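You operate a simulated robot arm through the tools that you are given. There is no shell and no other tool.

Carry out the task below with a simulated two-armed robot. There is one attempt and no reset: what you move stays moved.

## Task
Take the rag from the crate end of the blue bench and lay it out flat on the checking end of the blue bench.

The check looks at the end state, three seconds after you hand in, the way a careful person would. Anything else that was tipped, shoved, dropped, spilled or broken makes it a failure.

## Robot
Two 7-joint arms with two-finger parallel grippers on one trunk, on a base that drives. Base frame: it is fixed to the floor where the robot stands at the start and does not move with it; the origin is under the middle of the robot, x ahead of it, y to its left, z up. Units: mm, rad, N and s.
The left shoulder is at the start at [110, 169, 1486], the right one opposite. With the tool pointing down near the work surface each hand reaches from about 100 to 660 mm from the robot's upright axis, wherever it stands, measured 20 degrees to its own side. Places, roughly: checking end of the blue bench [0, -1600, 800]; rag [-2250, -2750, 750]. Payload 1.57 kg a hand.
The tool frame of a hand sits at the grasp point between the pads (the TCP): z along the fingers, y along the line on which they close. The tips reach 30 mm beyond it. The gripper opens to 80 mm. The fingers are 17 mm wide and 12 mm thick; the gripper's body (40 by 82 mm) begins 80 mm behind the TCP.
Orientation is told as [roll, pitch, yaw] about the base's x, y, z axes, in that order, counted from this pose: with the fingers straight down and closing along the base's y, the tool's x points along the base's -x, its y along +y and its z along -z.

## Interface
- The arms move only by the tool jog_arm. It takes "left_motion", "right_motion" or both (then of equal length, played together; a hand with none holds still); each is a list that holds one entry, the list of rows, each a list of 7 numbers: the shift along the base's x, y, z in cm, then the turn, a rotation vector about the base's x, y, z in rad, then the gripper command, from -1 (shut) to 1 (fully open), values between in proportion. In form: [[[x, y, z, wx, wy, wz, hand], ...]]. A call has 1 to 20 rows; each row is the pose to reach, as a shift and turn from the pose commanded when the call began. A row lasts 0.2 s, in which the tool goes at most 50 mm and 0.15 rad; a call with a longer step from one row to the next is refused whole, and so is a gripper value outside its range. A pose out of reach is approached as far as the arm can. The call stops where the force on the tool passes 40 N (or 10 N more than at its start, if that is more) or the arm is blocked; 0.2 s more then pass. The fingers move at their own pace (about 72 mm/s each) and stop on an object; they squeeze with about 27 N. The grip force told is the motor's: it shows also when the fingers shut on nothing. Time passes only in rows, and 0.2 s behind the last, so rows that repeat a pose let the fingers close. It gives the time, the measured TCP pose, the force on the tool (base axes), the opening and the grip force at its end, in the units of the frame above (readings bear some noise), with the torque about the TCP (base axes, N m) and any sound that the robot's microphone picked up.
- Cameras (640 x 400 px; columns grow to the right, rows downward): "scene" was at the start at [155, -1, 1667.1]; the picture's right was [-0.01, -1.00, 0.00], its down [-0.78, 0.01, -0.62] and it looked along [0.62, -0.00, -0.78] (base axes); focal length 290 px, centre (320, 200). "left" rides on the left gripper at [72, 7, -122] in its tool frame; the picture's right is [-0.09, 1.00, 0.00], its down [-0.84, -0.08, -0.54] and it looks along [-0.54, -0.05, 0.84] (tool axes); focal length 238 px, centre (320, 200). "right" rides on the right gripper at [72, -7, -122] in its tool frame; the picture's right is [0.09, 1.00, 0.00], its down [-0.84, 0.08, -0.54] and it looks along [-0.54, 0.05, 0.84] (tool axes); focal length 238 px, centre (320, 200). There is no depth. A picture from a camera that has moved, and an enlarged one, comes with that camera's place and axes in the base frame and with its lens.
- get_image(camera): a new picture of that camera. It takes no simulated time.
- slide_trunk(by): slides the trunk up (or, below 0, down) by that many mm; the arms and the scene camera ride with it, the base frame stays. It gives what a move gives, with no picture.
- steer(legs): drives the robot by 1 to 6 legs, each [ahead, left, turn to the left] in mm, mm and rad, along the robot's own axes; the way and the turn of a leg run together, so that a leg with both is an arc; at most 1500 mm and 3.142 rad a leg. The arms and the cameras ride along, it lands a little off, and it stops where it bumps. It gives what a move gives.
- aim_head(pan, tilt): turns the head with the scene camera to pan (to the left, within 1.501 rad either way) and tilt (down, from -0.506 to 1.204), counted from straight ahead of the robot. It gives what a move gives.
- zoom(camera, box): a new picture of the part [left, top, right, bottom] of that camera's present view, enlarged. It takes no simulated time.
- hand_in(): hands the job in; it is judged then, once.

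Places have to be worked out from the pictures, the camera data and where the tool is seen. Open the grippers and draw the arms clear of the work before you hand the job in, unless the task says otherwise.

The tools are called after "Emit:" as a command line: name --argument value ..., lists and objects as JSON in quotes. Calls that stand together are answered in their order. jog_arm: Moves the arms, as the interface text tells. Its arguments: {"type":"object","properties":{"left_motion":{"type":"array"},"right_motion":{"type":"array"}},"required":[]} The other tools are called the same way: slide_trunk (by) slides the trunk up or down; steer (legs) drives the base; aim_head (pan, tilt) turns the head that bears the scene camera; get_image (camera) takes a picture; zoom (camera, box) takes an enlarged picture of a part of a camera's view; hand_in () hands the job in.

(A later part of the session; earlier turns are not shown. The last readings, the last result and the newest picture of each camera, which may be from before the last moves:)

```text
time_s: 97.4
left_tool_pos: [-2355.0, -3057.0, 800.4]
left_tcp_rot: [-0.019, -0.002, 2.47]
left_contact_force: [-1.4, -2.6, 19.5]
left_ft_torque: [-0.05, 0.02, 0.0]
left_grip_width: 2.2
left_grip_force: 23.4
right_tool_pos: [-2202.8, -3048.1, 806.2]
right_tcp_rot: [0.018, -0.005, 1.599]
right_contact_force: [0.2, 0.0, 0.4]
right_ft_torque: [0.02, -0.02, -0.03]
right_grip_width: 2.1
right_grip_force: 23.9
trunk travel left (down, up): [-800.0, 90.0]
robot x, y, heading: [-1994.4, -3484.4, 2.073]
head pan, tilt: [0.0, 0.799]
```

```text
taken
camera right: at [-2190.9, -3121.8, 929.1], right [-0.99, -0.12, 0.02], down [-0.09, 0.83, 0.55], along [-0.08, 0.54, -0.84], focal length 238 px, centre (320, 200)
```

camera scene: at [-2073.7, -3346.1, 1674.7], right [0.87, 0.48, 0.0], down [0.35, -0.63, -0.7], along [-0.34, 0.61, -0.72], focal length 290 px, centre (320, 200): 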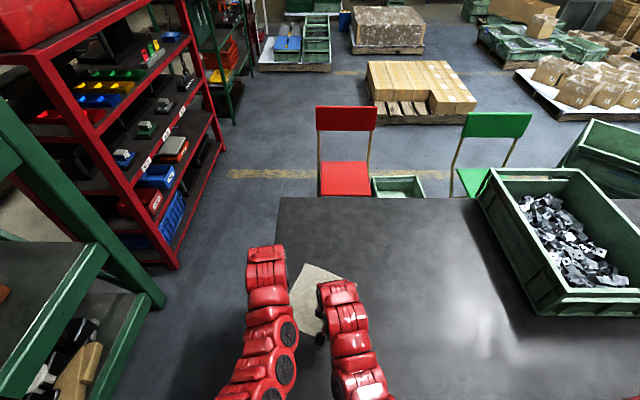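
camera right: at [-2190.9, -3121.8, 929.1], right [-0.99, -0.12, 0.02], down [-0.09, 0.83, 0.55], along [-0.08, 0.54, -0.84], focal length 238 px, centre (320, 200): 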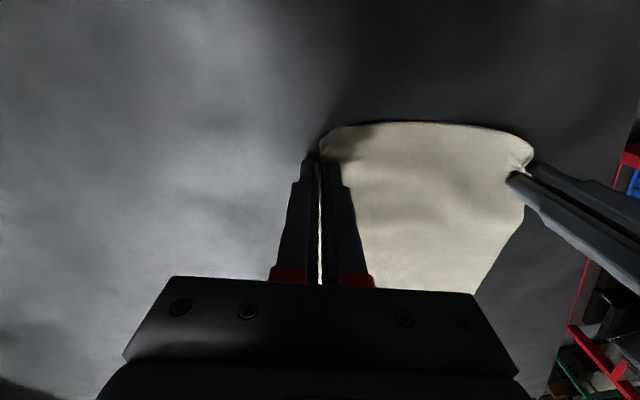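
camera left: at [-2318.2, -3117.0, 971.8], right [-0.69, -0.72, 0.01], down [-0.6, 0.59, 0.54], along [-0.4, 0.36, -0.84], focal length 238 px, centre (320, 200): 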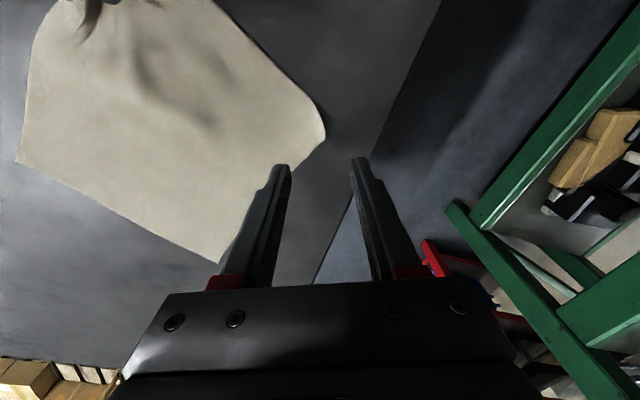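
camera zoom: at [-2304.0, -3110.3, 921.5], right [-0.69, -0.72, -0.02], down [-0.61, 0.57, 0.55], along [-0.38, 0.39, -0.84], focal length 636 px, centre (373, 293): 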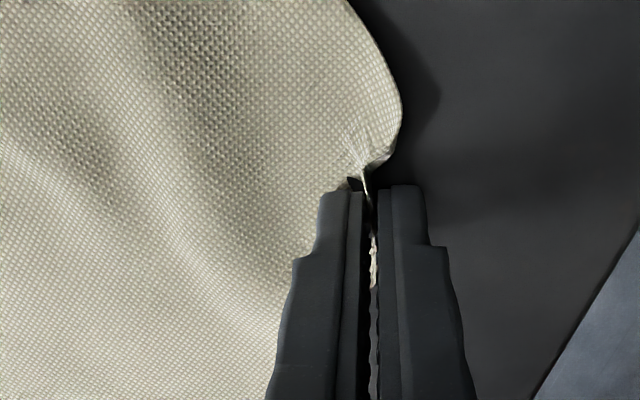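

Both corners are held, 152 mm apart. I lift only 5 cm this time and check that both stay in the grip.

Emit:
jog_arm --left_motion '[[[0, 0, 1, 0, 0, 0, -1], [0, 0, 2, 0, 0, 0, -1], [0, 0, 3, 0, 0, 0, -1], [0, 0, 4, 0, 0, 0, -1], [0, 0, 5, 0, 0, 0, -1]]]' --right_motion '[[[0, 0, 1, 0, 0, 0, -1], [0, 0, 2, 0, 0, 0, -1], [0, 0, 3, 0, 0, 0, -1], [0, 0, 4, 0, 0, 0, -1], [0, 0, 4.6, 0, 0, 0, -1]]]'

Emit:
get_image --camera "right"

Emit:
get_image --camera "left"

Emit:
get_image --camera "scene"

```text
time_s: 98.6
left_tool_pos: [-2355.6, -3056.2, 850.1]
left_tcp_rot: [-0.018, 0.001, 2.472]
left_contact_force: [-0.1, -0.1, 0.7]
left_ft_torque: [0.01, -0.03, 0.01]
left_grip_width: 2.1
left_grip_force: 24.1
right_tool_pos: [-2201.9, -3048.8, 852.4]
right_tcp_rot: [0.02, -0.003, 1.6]
right_contact_force: [-1.0, 0.4, 0.0]
right_ft_torque: [0.04, -0.02, -0.01]
right_grip_width: 2.0
right_grip_force: 24.0
trunk travel left (down, up): [-800.0, 90.0]
robot x, y, heading: [-1991.3, -3485.8, 2.076]
head pan, tilt: [0.0, 0.799]
```

```text
taken
camera right: at [-2191.1, -3120.9, 974.5], right [-0.99, -0.12, 0.02], down [-0.09, 0.83, 0.55], along [-0.08, 0.54, -0.84], focal length 238 px, centre (320, 200)
```

right: 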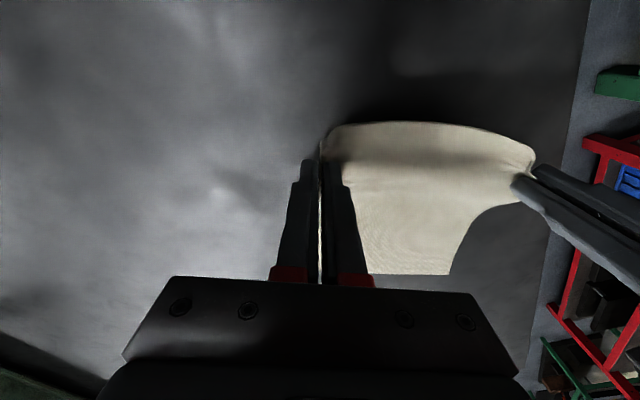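

```text
taken
camera left: at [-2304.8, -3109.3, 971.1], right [-0.69, -0.72, -0.02], down [-0.61, 0.57, 0.54], along [-0.38, 0.39, -0.84], focal length 238 px, centre (320, 200)
```

left: 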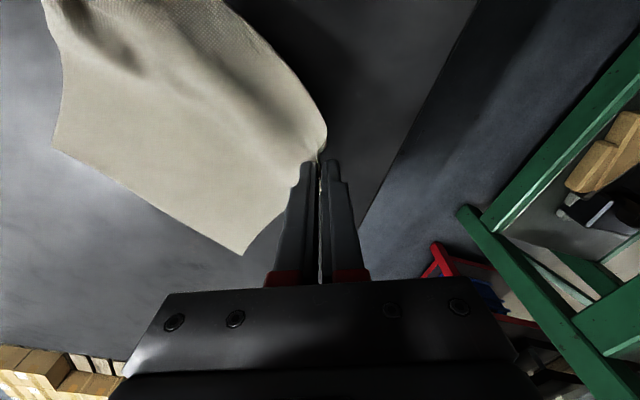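

```text
taken
camera scene: at [-2073.4, -3345.8, 1674.7], right [0.87, 0.48, 0.0], down [0.35, -0.63, -0.7], along [-0.34, 0.61, -0.72], focal length 290 px, centre (320, 200)
```

scene: 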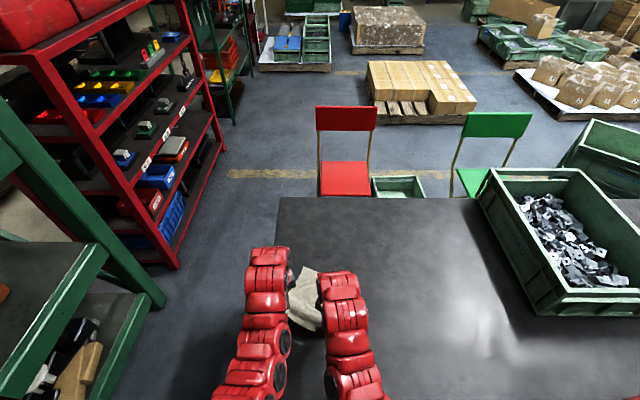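

Both corners hold. Now I back the base away 520 mm so the rag slides off the bench and hangs free in front of me.

Emit:
steer --legs '[[-260, 0, 0], [-260, 0, 0]]'

Emit:
get_image --camera "scene"

Emit:
get_image --camera "right"

Emit:
get_image --camera "left"

```text
time_s: 101.9
left_tool_pos: [-2101.9, -3513.6, 850.7]
left_tcp_rot: [-0.018, 0.0, 2.471]
left_contact_force: [-0.1, -0.5, 0.4]
left_ft_torque: [0.03, -0.05, 0.0]
left_grip_width: 1.8
left_grip_force: 23.6
right_tool_pos: [-1948.6, -3505.1, 851.6]
right_tcp_rot: [0.016, -0.004, 1.598]
right_contact_force: [0.0, 0.2, -0.7]
right_ft_torque: [0.03, 0.02, -0.02]
right_grip_width: 1.7
right_grip_force: 23.6
trunk travel left (down, up): [-800.0, 90.0]
robot x, y, heading: [-1740.8, -3943.1, 2.077]
head pan, tilt: [0.0, 0.799]
```

```text
taken
camera scene: at [-1819.8, -3802.1, 1674.6], right [0.87, 0.48, 0.0], down [0.35, -0.63, -0.7], along [-0.34, 0.61, -0.72], focal length 290 px, centre (320, 200)
```

scene: 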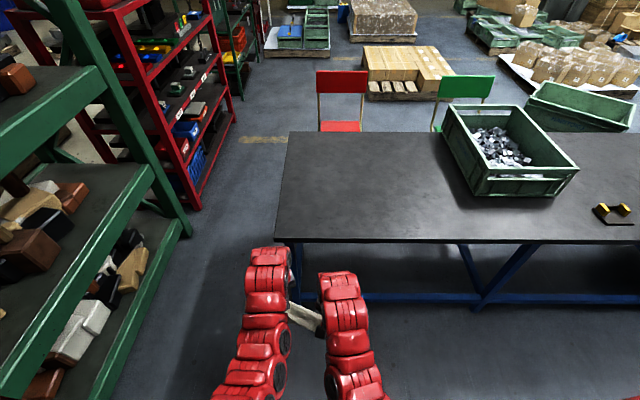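

```text
taken
camera right: at [-1937.2, -3577.3, 974.1], right [-0.99, -0.12, 0.02], down [-0.09, 0.83, 0.55], along [-0.08, 0.54, -0.84], focal length 238 px, centre (320, 200)
```

right: 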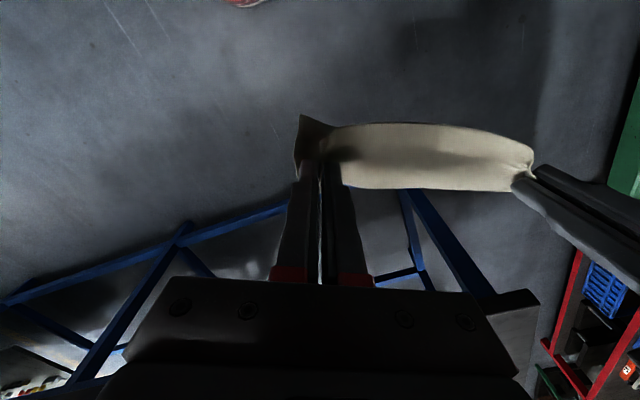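

```text
taken
camera left: at [-2051.2, -3565.7, 970.8], right [-0.69, -0.72, -0.02], down [-0.61, 0.57, 0.54], along [-0.38, 0.39, -0.84], focal length 238 px, centre (320, 200)
```

left: 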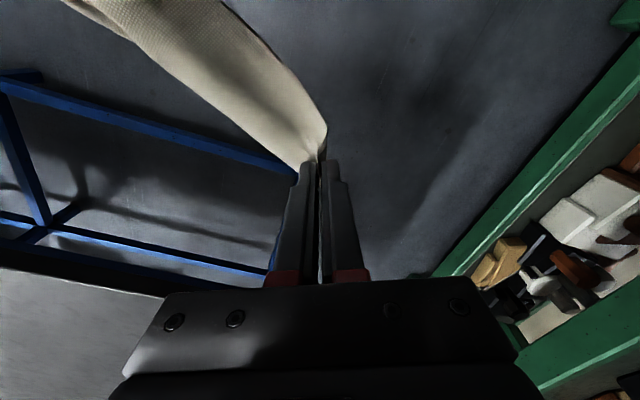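

The rag hangs free between the hands and the corridor to my right is clear. I strafe right along the bench towards the checking end.

Emit:
steer --legs '[[0, -1290, 0], [0, -1290, 0]]'

Emit:
get_image --camera "scene"

Emit:
get_image --camera "right"

```text
time_s: 114.5
left_tool_pos: [168.7, -2266.9, 850.1]
left_tcp_rot: [-0.017, -0.001, 2.467]
left_contact_force: [0.1, 0.5, 0.0]
left_ft_torque: [0.0, -0.01, -0.04]
left_grip_width: 1.9
left_grip_force: 23.7
right_tool_pos: [322.2, -2260.0, 852.5]
right_tcp_rot: [0.018, -0.003, 1.596]
right_contact_force: [0.3, -0.2, -0.3]
right_ft_torque: [0.0, 0.03, -0.02]
right_grip_width: 2.1
right_grip_force: 23.7
trunk travel left (down, up): [-800.0, 90.0]
robot x, y, heading: [528.0, -2696.7, 2.071]
head pan, tilt: [0.0, 0.799]
```

```text
taken
camera scene: at [450.2, -2557.4, 1674.7], right [0.88, 0.48, 0.0], down [0.34, -0.63, -0.7], along [-0.34, 0.61, -0.72], focal length 290 px, centre (320, 200)
```

scene: 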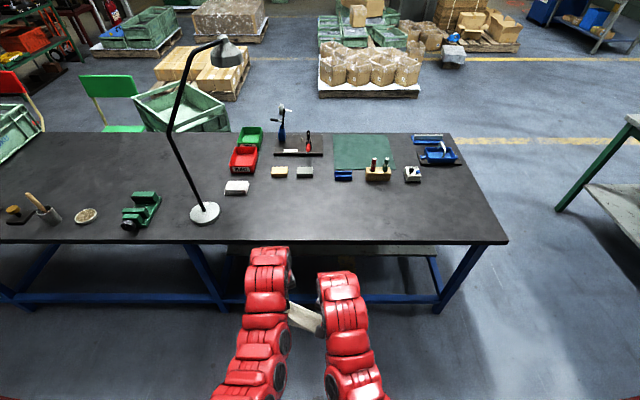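

```text
taken
camera right: at [333.6, -2332.0, 974.3], right [-0.99, -0.12, 0.02], down [-0.09, 0.83, 0.55], along [-0.08, 0.54, -0.84], focal length 238 px, centre (320, 200)
```

right: 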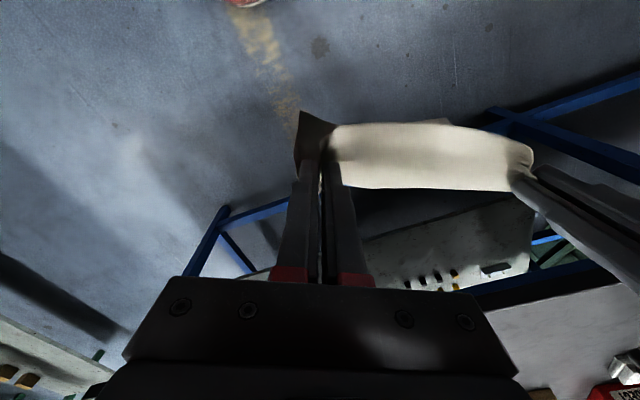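

The checking end is ahead with a wide bare strip on my side of the bench, behind the small items. I zoom in to measure the free area.

Emit:
zoom --camera "scene" --box '[180, 120, 520, 332]'

Emit:
zoom --camera "scene" --box '[220, 130, 460, 250]'

```text
1.88 times, centred on (350, 226) of scene
camera zoom: at [450.2, -2557.4, 1674.7], right [0.88, 0.48, 0.0], down [0.34, -0.63, -0.7], along [-0.34, 0.61, -0.72], focal length 546 px, centre (264, 151)
```

zoom: 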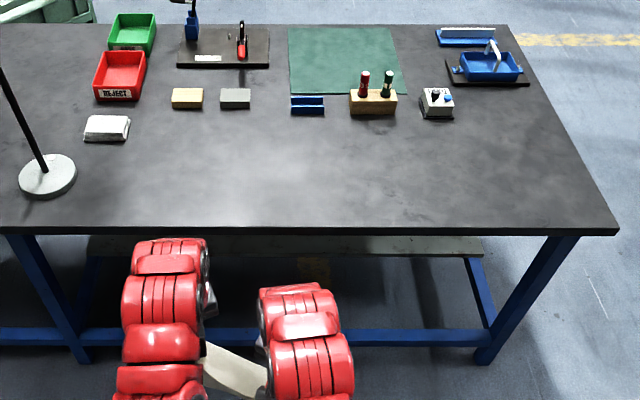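

```text
2.67 times, centred on (340, 190) of scene
camera zoom: at [450.2, -2557.4, 1674.7], right [0.88, 0.48, 0.0], down [0.34, -0.63, -0.7], along [-0.34, 0.61, -0.72], focal length 773 px, centre (267, 227)
```

zoom: 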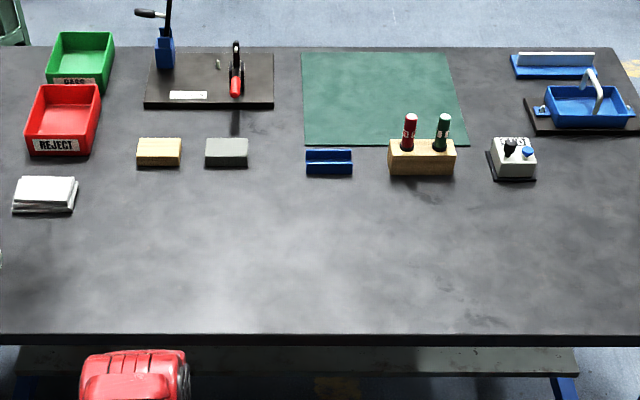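

The bare strip on my side runs from the bench edge (~824 mm ahead) to the nearest small item (~1150 mm ahead), so the rag (≈200 × 214) fits between with ~50 mm to spare each way. I first square the held edge to the bench by moving the right hand forward and turning both hands 0.44 rad.

Emit:
jog_arm --left_motion '[[[-0.13, -0.17, 0, 0, 0, 0.088, -1], [-0.26, -0.35, 0, 0, 0, 0.176, -1], [-0.4, -0.52, 0, 0, 0, 0.265, -1], [-0.53, -0.7, 0, 0, 0, 0.353, -1], [-0.66, -0.87, 0, 0, 0, 0.441, -1], [-0.66, -0.87, 0, 0, 0, 0.441, -1]]]' --right_motion '[[[-0.43, 1.2, 0, 0, 0, 0.088, -1], [-0.86, 2.4, 0, 0, 0, 0.176, -1], [-1.28, 3.6, 0, 0, 0, 0.265, -1], [-1.71, 4.8, 0, 0, 0, 0.353, -1], [-2.14, 6.0, 0, 0, 0, 0.441, -1], [-2.14, 6.0, 0, 0, 0, 0.441, -1]]]'

Emit:
get_image --camera "scene"

Emit:
get_image --camera "right"

Emit:
get_image --camera "left"

```text
time_s: 115.9
left_tool_pos: [161.4, -2276.4, 851.0]
left_tcp_rot: [-0.017, 0.001, 2.91]
left_contact_force: [0.7, 1.2, -0.1]
left_ft_torque: [0.05, -0.04, -0.01]
left_grip_width: 1.8
left_grip_force: 23.1
right_tool_pos: [300.7, -2199.0, 851.4]
right_tcp_rot: [0.02, -0.002, 2.036]
right_contact_force: [-1.2, -0.5, 0.1]
right_ft_torque: [-0.02, 0.04, -0.03]
right_grip_width: 2.1
right_grip_force: 23.5
trunk travel left (down, up): [-800.0, 90.0]
robot x, y, heading: [528.4, -2700.3, 2.068]
head pan, tilt: [0.0, 0.799]
```

```text
taken
camera scene: at [450.2, -2557.7, 1674.7], right [0.88, 0.48, 0.0], down [0.34, -0.63, -0.7], along [-0.34, 0.61, -0.72], focal length 290 px, centre (320, 200)
```

scene: 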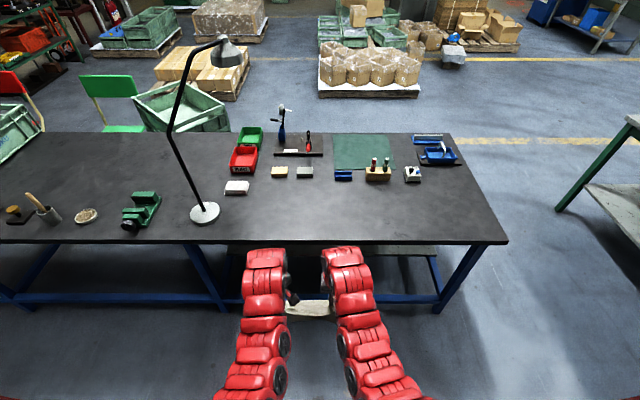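

```text
taken
camera right: at [341.8, -2260.2, 974.6], right [-0.85, -0.53, 0.02], down [-0.44, 0.72, 0.55], along [-0.3, 0.46, -0.84], focal length 238 px, centre (320, 200)
```

right: 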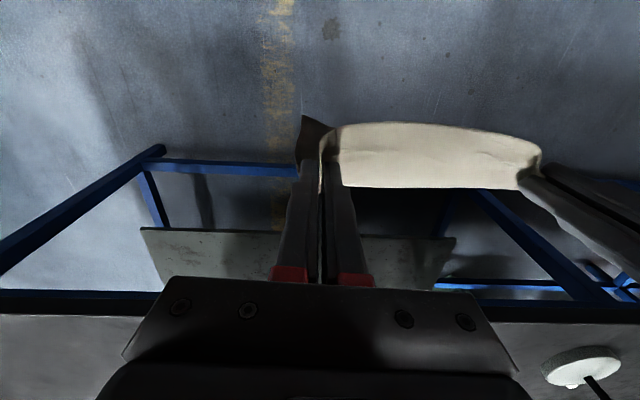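

```text
taken
camera left: at [230.3, -2301.9, 971.1], right [-0.32, -0.95, -0.02], down [-0.8, 0.26, 0.54], along [-0.51, 0.19, -0.84], focal length 238 px, centre (320, 200)
```

left: 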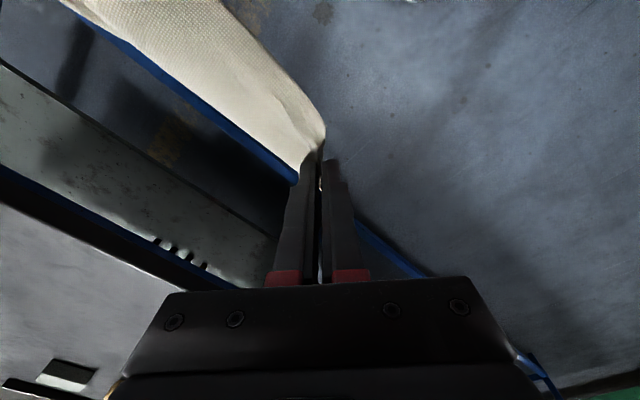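

The free rag edge bends towards me over the finger pads, so the rag should be laid with its hanging end placed away from me first and the hands coming back. That needs ~200 mm of height, so I raise the trunk by 85 mm (arms keep their shape).

Emit:
slide_trunk --by 88

Emit:
jog_arm --left_motion '[[[0, 0, 1, 0, 0, 0, -1], [0, 0, 2, 0, 0, 0, -1], [0, 0, 3, 0, 0, 0, -1]]]' --right_motion '[[[0, 0, 1, 0, 0, 0, -1], [0, 0, 2, 0, 0, 0, -1], [0, 0, 3, 0, 0, 0, -1]]]'

Emit:
get_image --camera "scene"

```text
time_s: 117.2
left_tool_pos: [161.7, -2275.6, 937.1]
left_tcp_rot: [-0.019, 0.0, 2.907]
left_contact_force: [1.2, 1.0, -0.6]
left_ft_torque: [0.02, -0.04, 0.03]
left_grip_width: 1.8
left_grip_force: 23.8
right_tool_pos: [302.2, -2199.3, 940.0]
right_tcp_rot: [0.019, -0.003, 2.036]
right_contact_force: [-1.2, -0.4, -1.3]
right_ft_torque: [-0.04, 0.06, -0.03]
right_grip_width: 2.1
right_grip_force: 23.4
trunk travel left (down, up): [-888.0, 2.0]
robot x, y, heading: [529.4, -2695.1, 2.073]
head pan, tilt: [0.0, 0.799]
```

```text
time_s: 118.0
left_tool_pos: [162.9, -2276.7, 968.3]
left_tcp_rot: [-0.018, -0.001, 2.907]
left_contact_force: [1.7, 0.7, 0.7]
left_ft_torque: [0.03, -0.02, -0.01]
left_grip_width: 1.6
left_grip_force: 23.5
right_tool_pos: [300.2, -2198.5, 970.1]
right_tcp_rot: [0.019, -0.005, 2.034]
right_contact_force: [-1.2, -0.4, -0.3]
right_ft_torque: [-0.03, 0.03, 0.0]
right_grip_width: 2.1
right_grip_force: 24.4
trunk travel left (down, up): [-888.0, 2.0]
robot x, y, heading: [530.5, -2696.3, 2.076]
head pan, tilt: [0.0, 0.799]
```

```text
taken
camera scene: at [450.1, -2557.9, 1762.7], right [0.88, 0.48, 0.0], down [0.34, -0.63, -0.7], along [-0.34, 0.61, -0.72], focal length 290 px, centre (320, 200)
```

scene: 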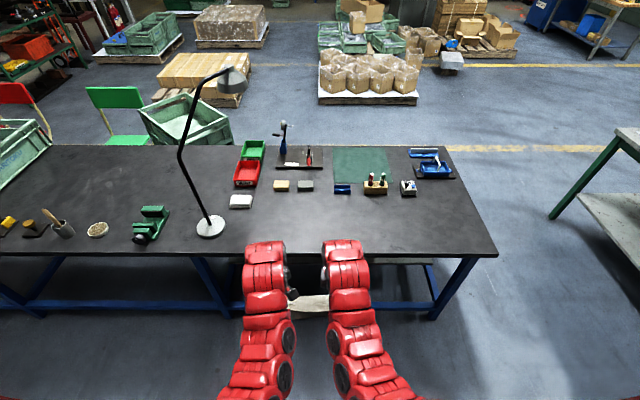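

The trunk is up and hands are at z ≈ 969 with the forearms still apart. I raise 3 cm more in small steps.

Emit:
jog_arm --left_motion '[[[0.1, 0.05, 1, 0, 0, 0, -1], [0.1, 0.05, 2, 0, 0, 0, -1], [0.1, 0.05, 3, 0, 0, 0, -1]]]' --right_motion '[[[-0.1, -0.05, 1, 0, 0, 0, -1], [-0.1, -0.05, 2, 0, 0, 0, -1], [-0.1, -0.05, 3, 0, 0, 0, -1]]]'

Emit:
zoom --camera "scene" --box '[180, 220, 460, 395]'

```text
time_s: 118.8
left_tool_pos: [163.5, -2276.1, 997.9]
left_tcp_rot: [-0.018, 0.0, 2.907]
left_contact_force: [1.2, 0.5, -0.2]
left_ft_torque: [-0.02, -0.04, -0.01]
left_grip_width: 1.6
left_grip_force: 23.6
right_tool_pos: [299.5, -2198.1, 998.9]
right_tcp_rot: [0.017, -0.003, 2.037]
right_contact_force: [-0.6, -0.1, -0.6]
right_ft_torque: [-0.02, 0.01, -0.04]
right_grip_width: 2.1
right_grip_force: 23.9
trunk travel left (down, up): [-888.0, 2.0]
robot x, y, heading: [532.6, -2702.1, 2.074]
head pan, tilt: [0.0, 0.799]
```

```text
2.29 times, centred on (320, 308) of scene
camera zoom: at [450.3, -2557.5, 1762.7], right [0.88, 0.48, 0.0], down [0.34, -0.63, -0.7], along [-0.34, 0.61, -0.72], focal length 663 px, centre (320, -46)
```

zoom: 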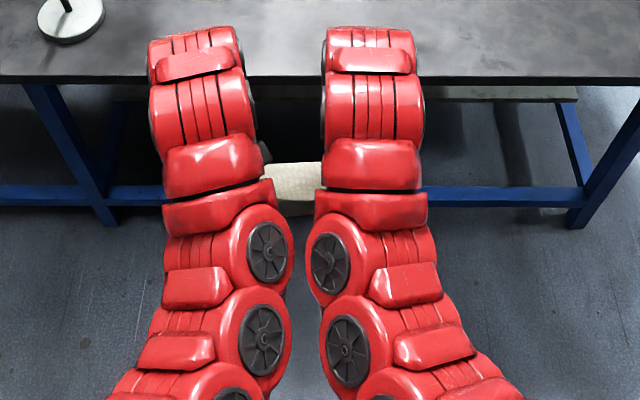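

The elbows are about 20 mm apart now. Reaching further out should open them up, so I move both hands 5 cm ahead and check the gap.

Emit:
jog_arm --left_motion '[[[-0.8, 1.46, 0, 0, 0, 0, -1], [-1.6, 2.9, 0, 0, 0, 0, -1], [-2.4, 4.4, 0, 0, 0, 0, -1]]]' --right_motion '[[[-0.8, 1.46, 0, 0, 0, 0, -1], [-1.6, 2.9, 0, 0, 0, 0, -1], [-2.4, 4.4, 0, 0, 0, 0, -1]]]'

Emit:
zoom --camera "scene" --box '[180, 220, 460, 395]'

```text
time_s: 119.6
left_tool_pos: [138.4, -2232.1, 997.9]
left_tcp_rot: [-0.019, 0.0, 2.906]
left_contact_force: [-0.3, 1.1, -0.7]
left_ft_torque: [0.0, -0.01, -0.05]
left_grip_width: 2.0
left_grip_force: 23.7
right_tool_pos: [276.0, -2153.5, 998.9]
right_tcp_rot: [0.02, -0.003, 2.036]
right_contact_force: [0.7, 0.2, -0.2]
right_ft_torque: [-0.02, 0.0, 0.02]
right_grip_width: 2.1
right_grip_force: 23.4
trunk travel left (down, up): [-888.0, 2.0]
robot x, y, heading: [529.1, -2697.6, 2.072]
head pan, tilt: [0.0, 0.799]
```

```text
2.29 times, centred on (320, 308) of scene
camera zoom: at [449.5, -2556.3, 1762.5], right [0.88, 0.48, 0.0], down [0.35, -0.63, -0.7], along [-0.34, 0.61, -0.72], focal length 663 px, centre (320, -46)
```

zoom: 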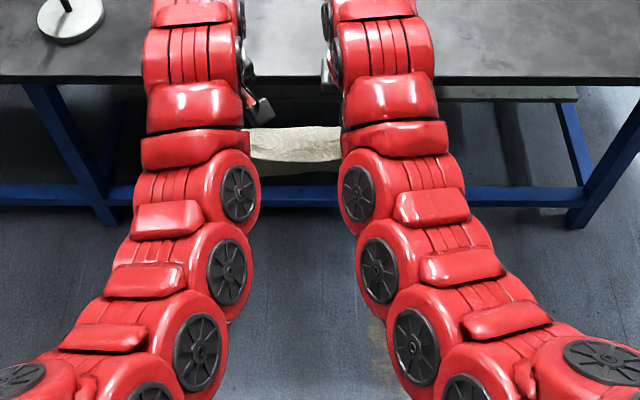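

Reaching out opened the elbows nicely. I raise both hands another 5 cm.

Emit:
jog_arm --left_motion '[[[0, 0, 1, 0, 0, 0, -1], [0, 0, 2, 0, 0, 0, -1], [0, 0, 3, 0, 0, 0, -1], [0, 0, 4, 0, 0, 0, -1], [0, 0, 5, 0, 0, 0, -1]]]' --right_motion '[[[0, 0, 1, 0, 0, 0, -1], [0, 0, 2, 0, 0, 0, -1], [0, 0, 3, 0, 0, 0, -1], [0, 0, 4, 0, 0, 0, -1], [0, 0, 5, 0, 0, 0, -1]]]'

Emit:
get_image --camera "scene"

Emit:
get_image --camera "right"

```text
time_s: 120.8
left_tool_pos: [139.3, -2231.6, 1048.0]
left_tcp_rot: [-0.018, -0.001, 2.908]
left_contact_force: [1.2, -0.6, -0.9]
left_ft_torque: [0.02, 0.02, -0.05]
left_grip_width: 2.2
left_grip_force: 23.6
right_tool_pos: [276.0, -2154.5, 1049.2]
right_tcp_rot: [0.019, -0.001, 2.037]
right_contact_force: [-0.6, -0.6, -0.2]
right_ft_torque: [0.0, 0.0, -0.01]
right_grip_width: 2.0
right_grip_force: 24.1
trunk travel left (down, up): [-888.0, 2.0]
robot x, y, heading: [529.2, -2699.6, 2.073]
head pan, tilt: [0.0, 0.799]
```

```text
taken
camera scene: at [450.3, -2557.5, 1762.7], right [0.88, 0.48, 0.0], down [0.34, -0.63, -0.7], along [-0.34, 0.61, -0.72], focal length 290 px, centre (320, 200)
```

scene: 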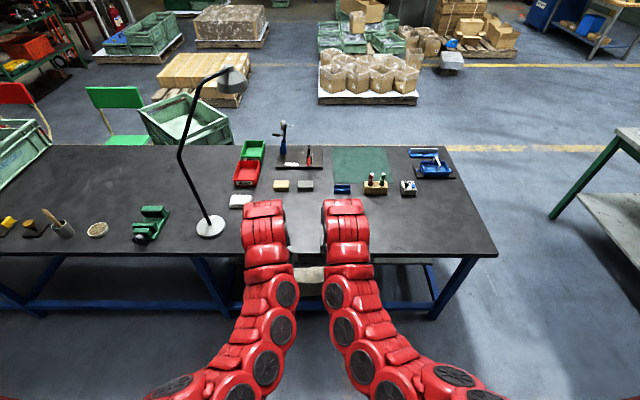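

```text
taken
camera right: at [316.5, -2216.8, 1172.6], right [-0.85, -0.53, 0.02], down [-0.44, 0.72, 0.55], along [-0.3, 0.46, -0.84], focal length 238 px, centre (320, 200)
```

right: 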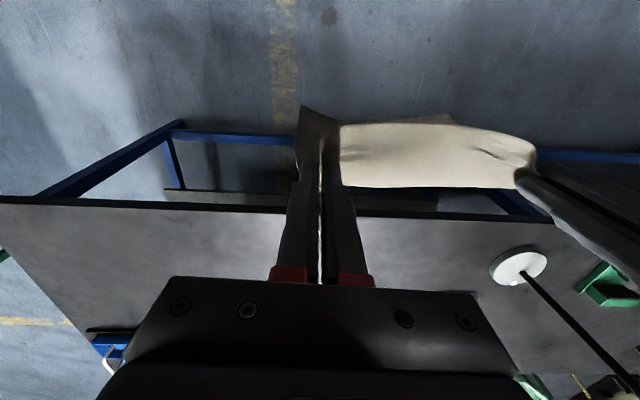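

The rag's bottom is now roughly 50 mm above bench height. I stretch the hands 3 cm further out, strafe 40 mm right (away from the lamp), then drive 300 mm ahead and check.

Emit:
jog_arm --left_motion '[[[-0.8, 1.4, 0, 0, 0, 0, -1], [-1.55, 2.8, 0, 0, 0, 0, -1]]]' --right_motion '[[[-0.8, 1.4, 0, 0, 0, 0, -1], [-1.55, 2.8, 0, 0, 0, 0, -1]]]'

Emit:
steer --legs '[[0, -40, 0], [300, 0, 0]]'

Emit:
get_image --camera "scene"

Emit:
get_image --camera "right"

Emit:
get_image --camera "left"

```text
time_s: 121.4
left_tool_pos: [122.5, -2203.1, 1046.6]
left_tcp_rot: [-0.015, 0.001, 2.908]
left_contact_force: [0.2, -0.6, 0.4]
left_ft_torque: [0.03, 0.0, -0.01]
left_grip_width: 1.9
left_grip_force: 23.4
right_tool_pos: [260.5, -2127.6, 1048.7]
right_tcp_rot: [0.018, -0.002, 2.034]
right_contact_force: [-0.7, 0.2, -0.3]
right_ft_torque: [-0.02, 0.0, -0.04]
right_grip_width: 2.3
right_grip_force: 23.5
trunk travel left (down, up): [-888.0, 2.0]
robot x, y, heading: [526.6, -2701.3, 2.077]
head pan, tilt: [0.0, 0.799]
```

```text
time_s: 123.9
left_tool_pos: [14.1, -1924.1, 1048.6]
left_tcp_rot: [-0.018, -0.001, 2.907]
left_contact_force: [0.5, 0.4, 0.7]
left_ft_torque: [-0.01, -0.01, -0.03]
left_grip_width: 1.8
left_grip_force: 23.9
right_tool_pos: [153.3, -1847.6, 1050.5]
right_tcp_rot: [0.018, -0.005, 2.037]
right_contact_force: [-0.1, 0.4, 0.4]
right_ft_torque: [-0.01, -0.01, -0.03]
right_grip_width: 2.1
right_grip_force: 23.3
trunk travel left (down, up): [-888.0, 2.0]
robot x, y, heading: [423.2, -2417.4, 2.071]
head pan, tilt: [0.0, 0.799]
```

```text
taken
camera scene: at [342.0, -2278.1, 1762.9], right [0.88, 0.48, 0.0], down [0.34, -0.63, -0.7], along [-0.34, 0.61, -0.72], focal length 290 px, centre (320, 200)
```

scene: 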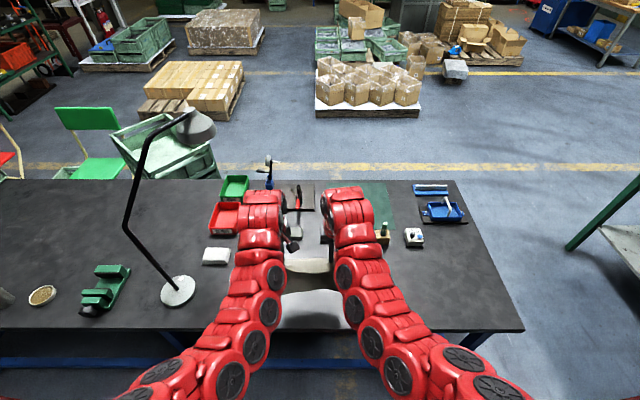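

```text
taken
camera right: at [193.3, -1909.1, 1173.7], right [-0.85, -0.53, 0.02], down [-0.43, 0.72, 0.55], along [-0.3, 0.46, -0.84], focal length 238 px, centre (320, 200)
```

right: 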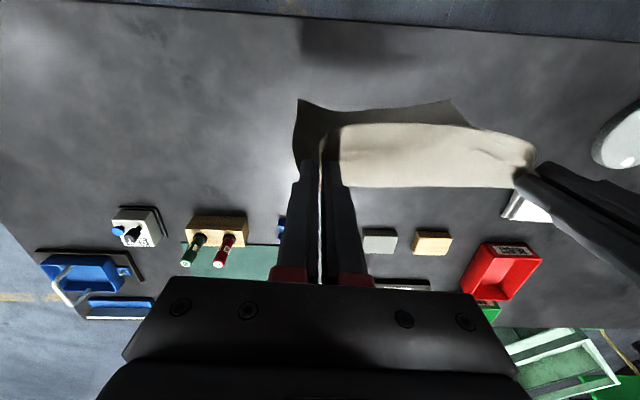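

```text
taken
camera left: at [83.3, -1949.7, 1168.4], right [-0.32, -0.95, -0.02], down [-0.8, 0.26, 0.54], along [-0.51, 0.19, -0.84], focal length 238 px, centre (320, 200)
```

left: 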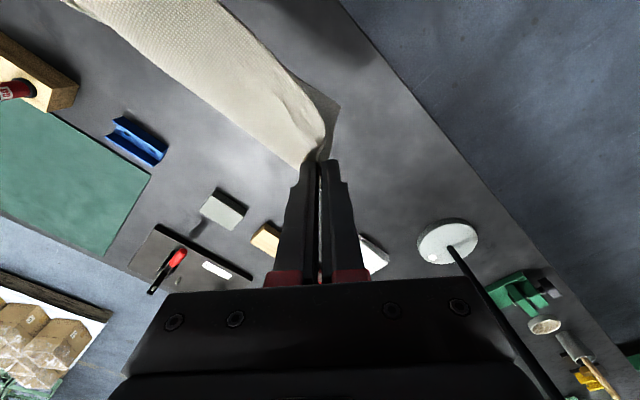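

The rag hangs above the bench now, clear of everything. I zoom in on the gap between the arms to see how it hangs.

Emit:
zoom --camera "scene" --box '[230, 170, 400, 340]'

Emit:
zoom --camera "right" --box '[270, 60, 590, 260]'

```text
2.35 times, centred on (315, 255) of scene
camera zoom: at [342.0, -2278.1, 1762.9], right [0.88, 0.48, 0.0], down [0.34, -0.63, -0.7], along [-0.34, 0.61, -0.72], focal length 682 px, centre (332, 71)
```

zoom: 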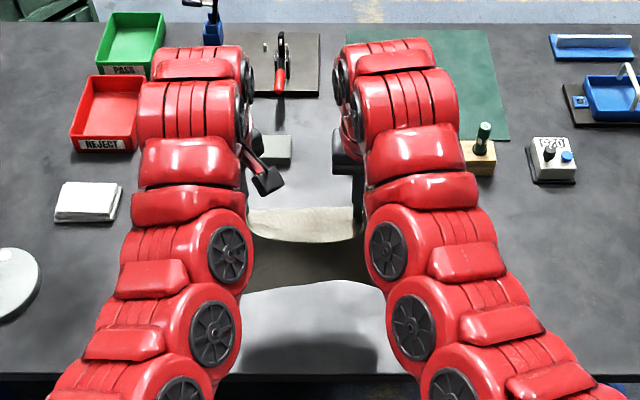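

```text
2.00 times, centred on (430, 160) of right
camera zoom: at [193.3, -1909.1, 1173.7], right [-0.85, -0.53, 0.02], down [-0.43, 0.72, 0.55], along [-0.3, 0.46, -0.84], focal length 477 px, centre (100, 280)
```

zoom: 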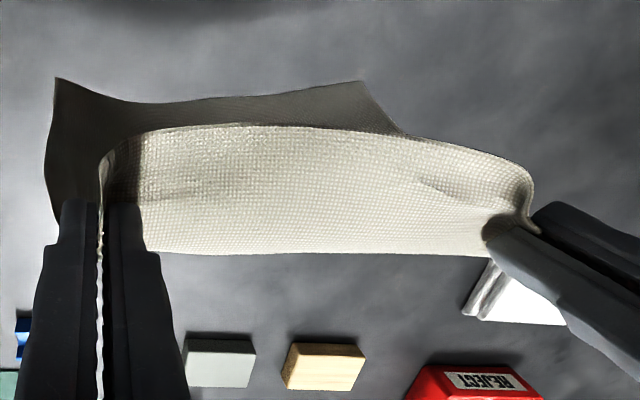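

By intersecting the two camera views: crease at z ≈ 1035, bottom of the rag at z ≈ 859, about 12 mm nearer to me than the crease; bench edge ~525 ahead, items from ~854 ahead. I drive 172 mm further so the rag's lower edge will touch down about 65 mm short of the items.

Emit:
steer --legs '[[172, 0, 0.004]]'

Emit:
get_image --camera "scene"

Emit:
get_image --camera "right"

Emit:
get_image --camera "left"

```text
time_s: 125.4
left_tool_pos: [-68.4, -1776.4, 1047.6]
left_tcp_rot: [-0.02, -0.002, 2.91]
left_contact_force: [-0.3, -0.5, 0.1]
left_ft_torque: [-0.03, 0.01, 0.01]
left_grip_width: 1.5
left_grip_force: 23.5
right_tool_pos: [68.6, -1700.0, 1051.8]
right_tcp_rot: [0.019, -0.006, 2.041]
right_contact_force: [-1.1, -0.1, 0.1]
right_ft_torque: [0.0, 0.05, -0.04]
right_grip_width: 2.4
right_grip_force: 24.0
trunk travel left (down, up): [-888.0, 2.0]
robot x, y, heading: [334.5, -2268.0, 2.075]
head pan, tilt: [0.0, 0.799]
```

```text
taken
camera scene: at [260.4, -2130.0, 1763.0], right [0.87, 0.48, 0.0], down [0.35, -0.63, -0.7], along [-0.34, 0.61, -0.72], focal length 290 px, centre (320, 200)
```

scene: 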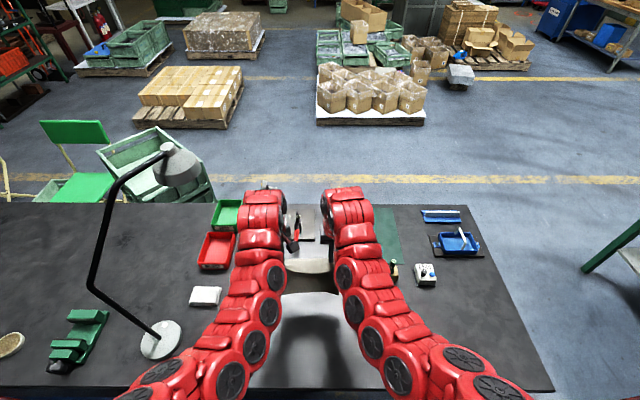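

```text
taken
camera right: at [109.8, -1761.4, 1174.1], right [-0.85, -0.53, 0.02], down [-0.44, 0.71, 0.55], along [-0.3, 0.46, -0.84], focal length 238 px, centre (320, 200)
```

right: 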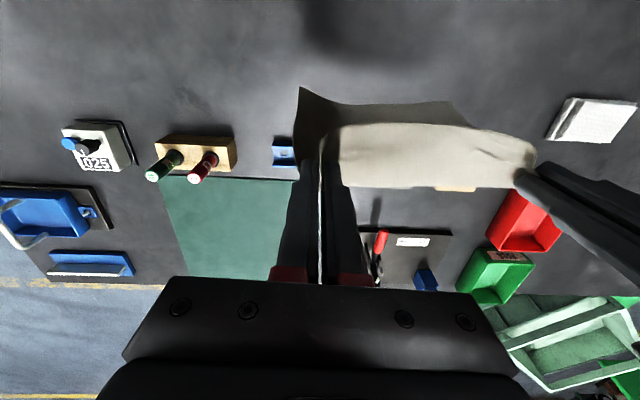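

```text
taken
camera left: at [0.0, -1802.4, 1168.8], right [-0.32, -0.95, -0.02], down [-0.8, 0.26, 0.54], along [-0.51, 0.19, -0.84], focal length 238 px, centre (320, 200)
```

left: 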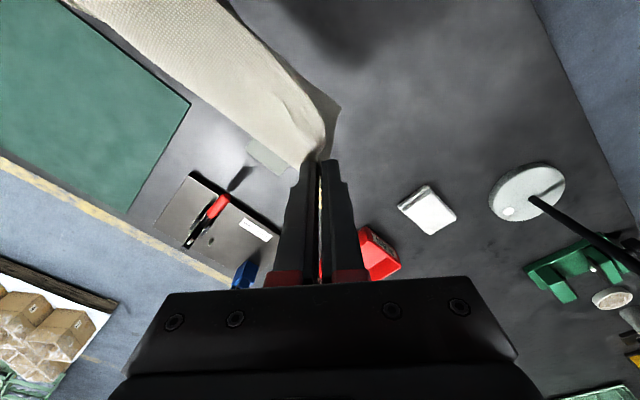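

The landing zone is right: rag bottom will touch at ~613 ahead, bench edge at 354, nearest item at ~688. I lower to just above the bench, then start sweeping the hands back and down along an arc so the rag's end stays put and unrolls; I pause partway to check.

Emit:
jog_arm --left_motion '[[[0, 0, -2.5, 0, 0, 0, -1], [0, 0, -5.0, 0, 0, 0, -1], [0, 0, -7.4, 0, 0, 0, -1], [0, 0, -7.4, 0, 0, 0, -1], [0, 0, -7.4, 0, 0, 0, -1], [0.63, -1.14, -8.1, 0, 0, 0, -1], [1.69, -3.06, -9.2, 0, 0, 0, -1], [3.14, -5.69, -10.0, 0, 0, 0, -1], [4.59, -8.32, -11.3, 0, 0, 0, -1]]]' --right_motion '[[[0, 0, -2.7, 0, 0, 0, -1], [0, 0, -5.3, 0, 0, 0, -1], [0, 0, -7.7, 0, 0, 0, -1], [0, 0, -7.7, 0, 0, 0, -1], [0, 0, -7.7, 0, 0, 0, -1], [0.63, -1.14, -8.4, 0, 0, 0, -1], [1.69, -3.06, -9.5, 0, 0, 0, -1], [3.14, -5.69, -10.3, 0, 0, 0, -1], [4.59, -8.32, -11.6, 0, 0, 0, -1]]]'

Emit:
get_image --camera "scene"

Emit:
get_image --camera "right"

Emit:
get_image --camera "left"

```text
time_s: 127.4
left_tool_pos: [-22.8, -1861.5, 935.9]
left_tcp_rot: [-0.017, -0.001, 2.91]
left_contact_force: [-0.4, 0.1, -0.7]
left_ft_torque: [0.01, -0.03, -0.07]
left_grip_width: 2.2
left_grip_force: 23.8
right_tool_pos: [115.2, -1783.4, 935.0]
right_tcp_rot: [0.017, -0.001, 2.041]
right_contact_force: [-0.9, -1.0, -0.4]
right_ft_torque: [-0.03, 0.01, -0.02]
right_grip_width: 2.0
right_grip_force: 22.9
trunk travel left (down, up): [-888.0, 2.0]
robot x, y, heading: [338.1, -2268.7, 2.072]
head pan, tilt: [0.0, 0.799]
```

```text
taken
camera scene: at [260.2, -2129.8, 1762.9], right [0.87, 0.48, 0.0], down [0.35, -0.63, -0.7], along [-0.34, 0.61, -0.72], focal length 290 px, centre (320, 200)
```

scene: 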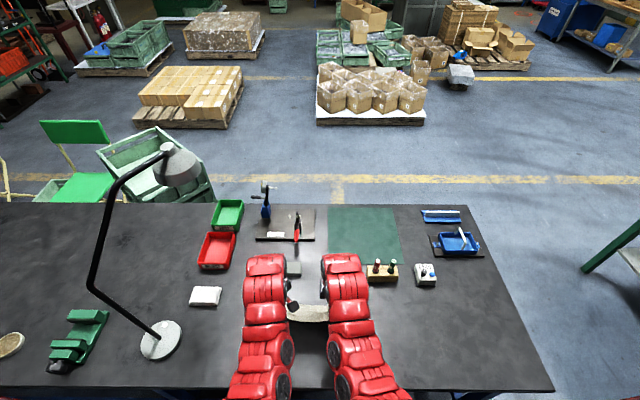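

```text
taken
camera right: at [155.5, -1844.9, 1056.9], right [-0.85, -0.53, 0.02], down [-0.44, 0.71, 0.55], along [-0.3, 0.46, -0.84], focal length 238 px, centre (320, 200)
```

right: 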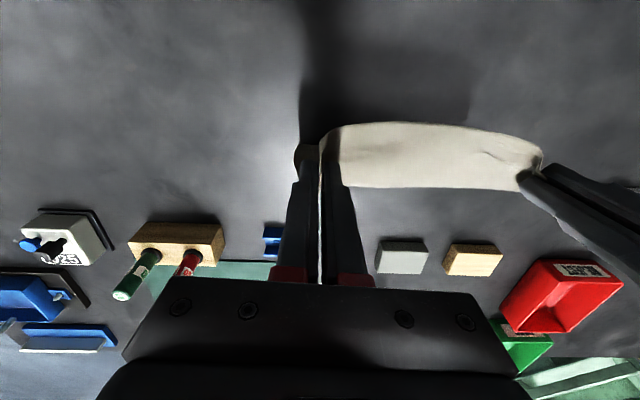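

```text
taken
camera left: at [45.8, -1886.4, 1056.1], right [-0.32, -0.95, -0.02], down [-0.8, 0.26, 0.54], along [-0.51, 0.19, -0.84], focal length 238 px, centre (320, 200)
```

left: 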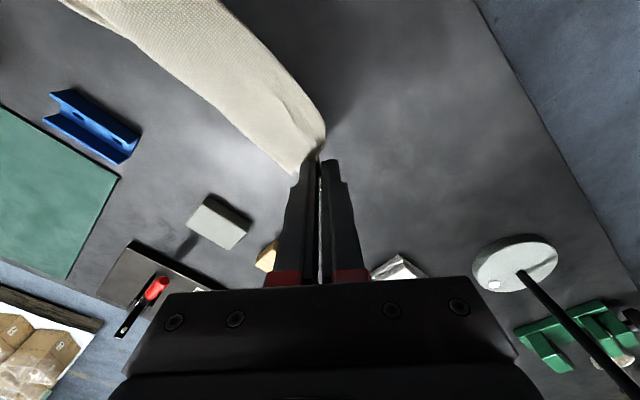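

I check from the zoomed scene view whether the sheet slopes forward under the crease.

Emit:
zoom --camera "scene" --box '[260, 250, 380, 395]'

Emit:
zoom --camera "right" --box '[270, 60, 590, 260]'

```text
2.76 times, centred on (320, 322) of scene
camera zoom: at [260.2, -2129.8, 1762.9], right [0.87, 0.48, 0.0], down [0.35, -0.63, -0.7], along [-0.34, 0.61, -0.72], focal length 800 px, centre (320, -138)
```

zoom: 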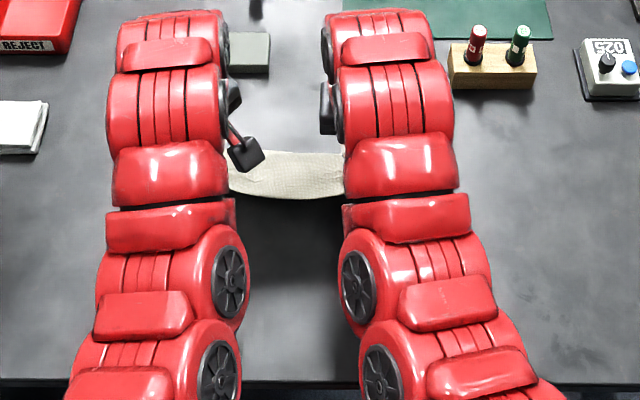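

```text
2.00 times, centred on (430, 160) of right
camera zoom: at [155.5, -1844.9, 1056.9], right [-0.85, -0.53, 0.02], down [-0.44, 0.71, 0.55], along [-0.3, 0.46, -0.84], focal length 477 px, centre (100, 280)
```

zoom: 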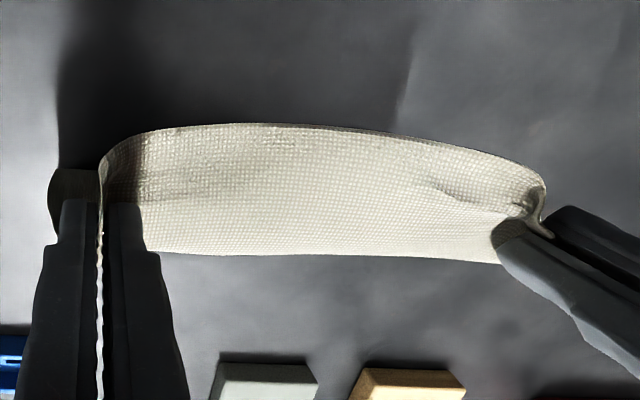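

The sheet no longer shows behind the crease, so it slopes forward as intended, and the elbows have ample room. I continue the arc down to about 10 mm above release height.

Emit:
jog_arm --left_motion '[[[1.3, -2.36, -1.7, 0, 0, 0, -1], [2.32, -4.2, -3.6, 0, 0, 0, -1], [3.19, -5.78, -5.9, 0, 0, 0, -1], [3.87, -7.0, -8.4, 0, 0, 0, -1], [4.3, -7.79, -10.9, 0, 0, 0, -1], [4.49, -8.14, -12.6, 0, 0, 0, -1]]]' --right_motion '[[[1.3, -2.36, -1.7, 0, 0, 0, -1], [2.32, -4.2, -3.6, 0, 0, 0, -1], [3.19, -5.78, -5.9, 0, 0, 0, -1], [3.87, -7.0, -8.4, 0, 0, 0, -1], [4.3, -7.79, -10.9, 0, 0, 0, -1], [4.49, -8.14, -12.6, 0, 0, 0, -1]]]'

Emit:
get_image --camera "right"

Emit:
get_image --camera "left"

Emit:
get_image --camera "scene"

```text
time_s: 128.8
left_tool_pos: [20.7, -1939.2, 807.0]
left_tcp_rot: [-0.017, 0.0, 2.912]
left_contact_force: [-0.1, 0.7, 1.0]
left_ft_torque: [0.0, 0.01, -0.04]
left_grip_width: 1.9
left_grip_force: 23.5
right_tool_pos: [158.5, -1862.8, 807.3]
right_tcp_rot: [0.018, -0.002, 2.039]
right_contact_force: [-0.4, 0.1, 0.2]
right_ft_torque: [0.03, -0.01, 0.01]
right_grip_width: 2.0
right_grip_force: 23.1
trunk travel left (down, up): [-888.0, 2.0]
robot x, y, heading: [335.6, -2268.1, 2.074]
head pan, tilt: [0.0, 0.799]
```

```text
taken
camera right: at [199.2, -1925.1, 929.9], right [-0.85, -0.53, 0.02], down [-0.44, 0.71, 0.54], along [-0.3, 0.45, -0.84], focal length 238 px, centre (320, 200)
```

right: 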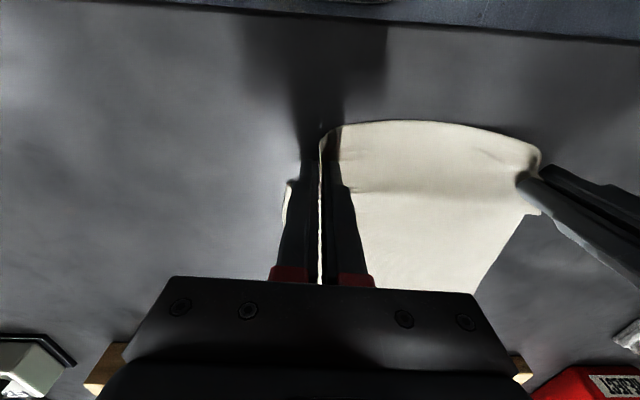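

```text
taken
camera left: at [89.6, -1965.3, 928.2], right [-0.32, -0.95, -0.02], down [-0.8, 0.26, 0.54], along [-0.51, 0.19, -0.84], focal length 238 px, centre (320, 200)
```

left: 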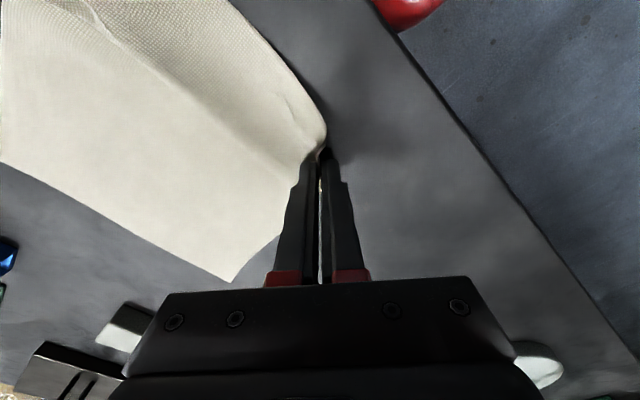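

```text
taken
camera scene: at [258.6, -2127.1, 1762.6], right [0.87, 0.48, 0.0], down [0.35, -0.63, -0.7], along [-0.34, 0.61, -0.72], focal length 290 px, centre (320, 200)
```

scene: 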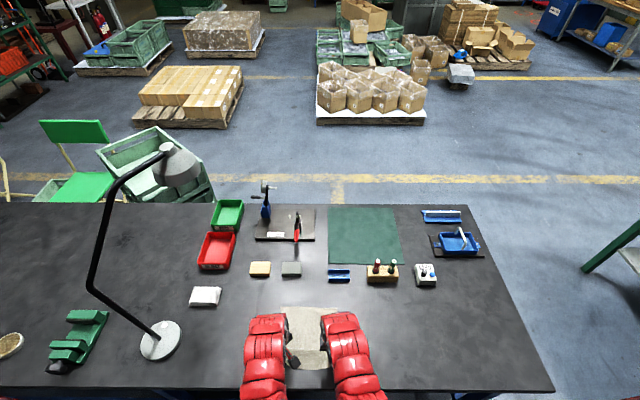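

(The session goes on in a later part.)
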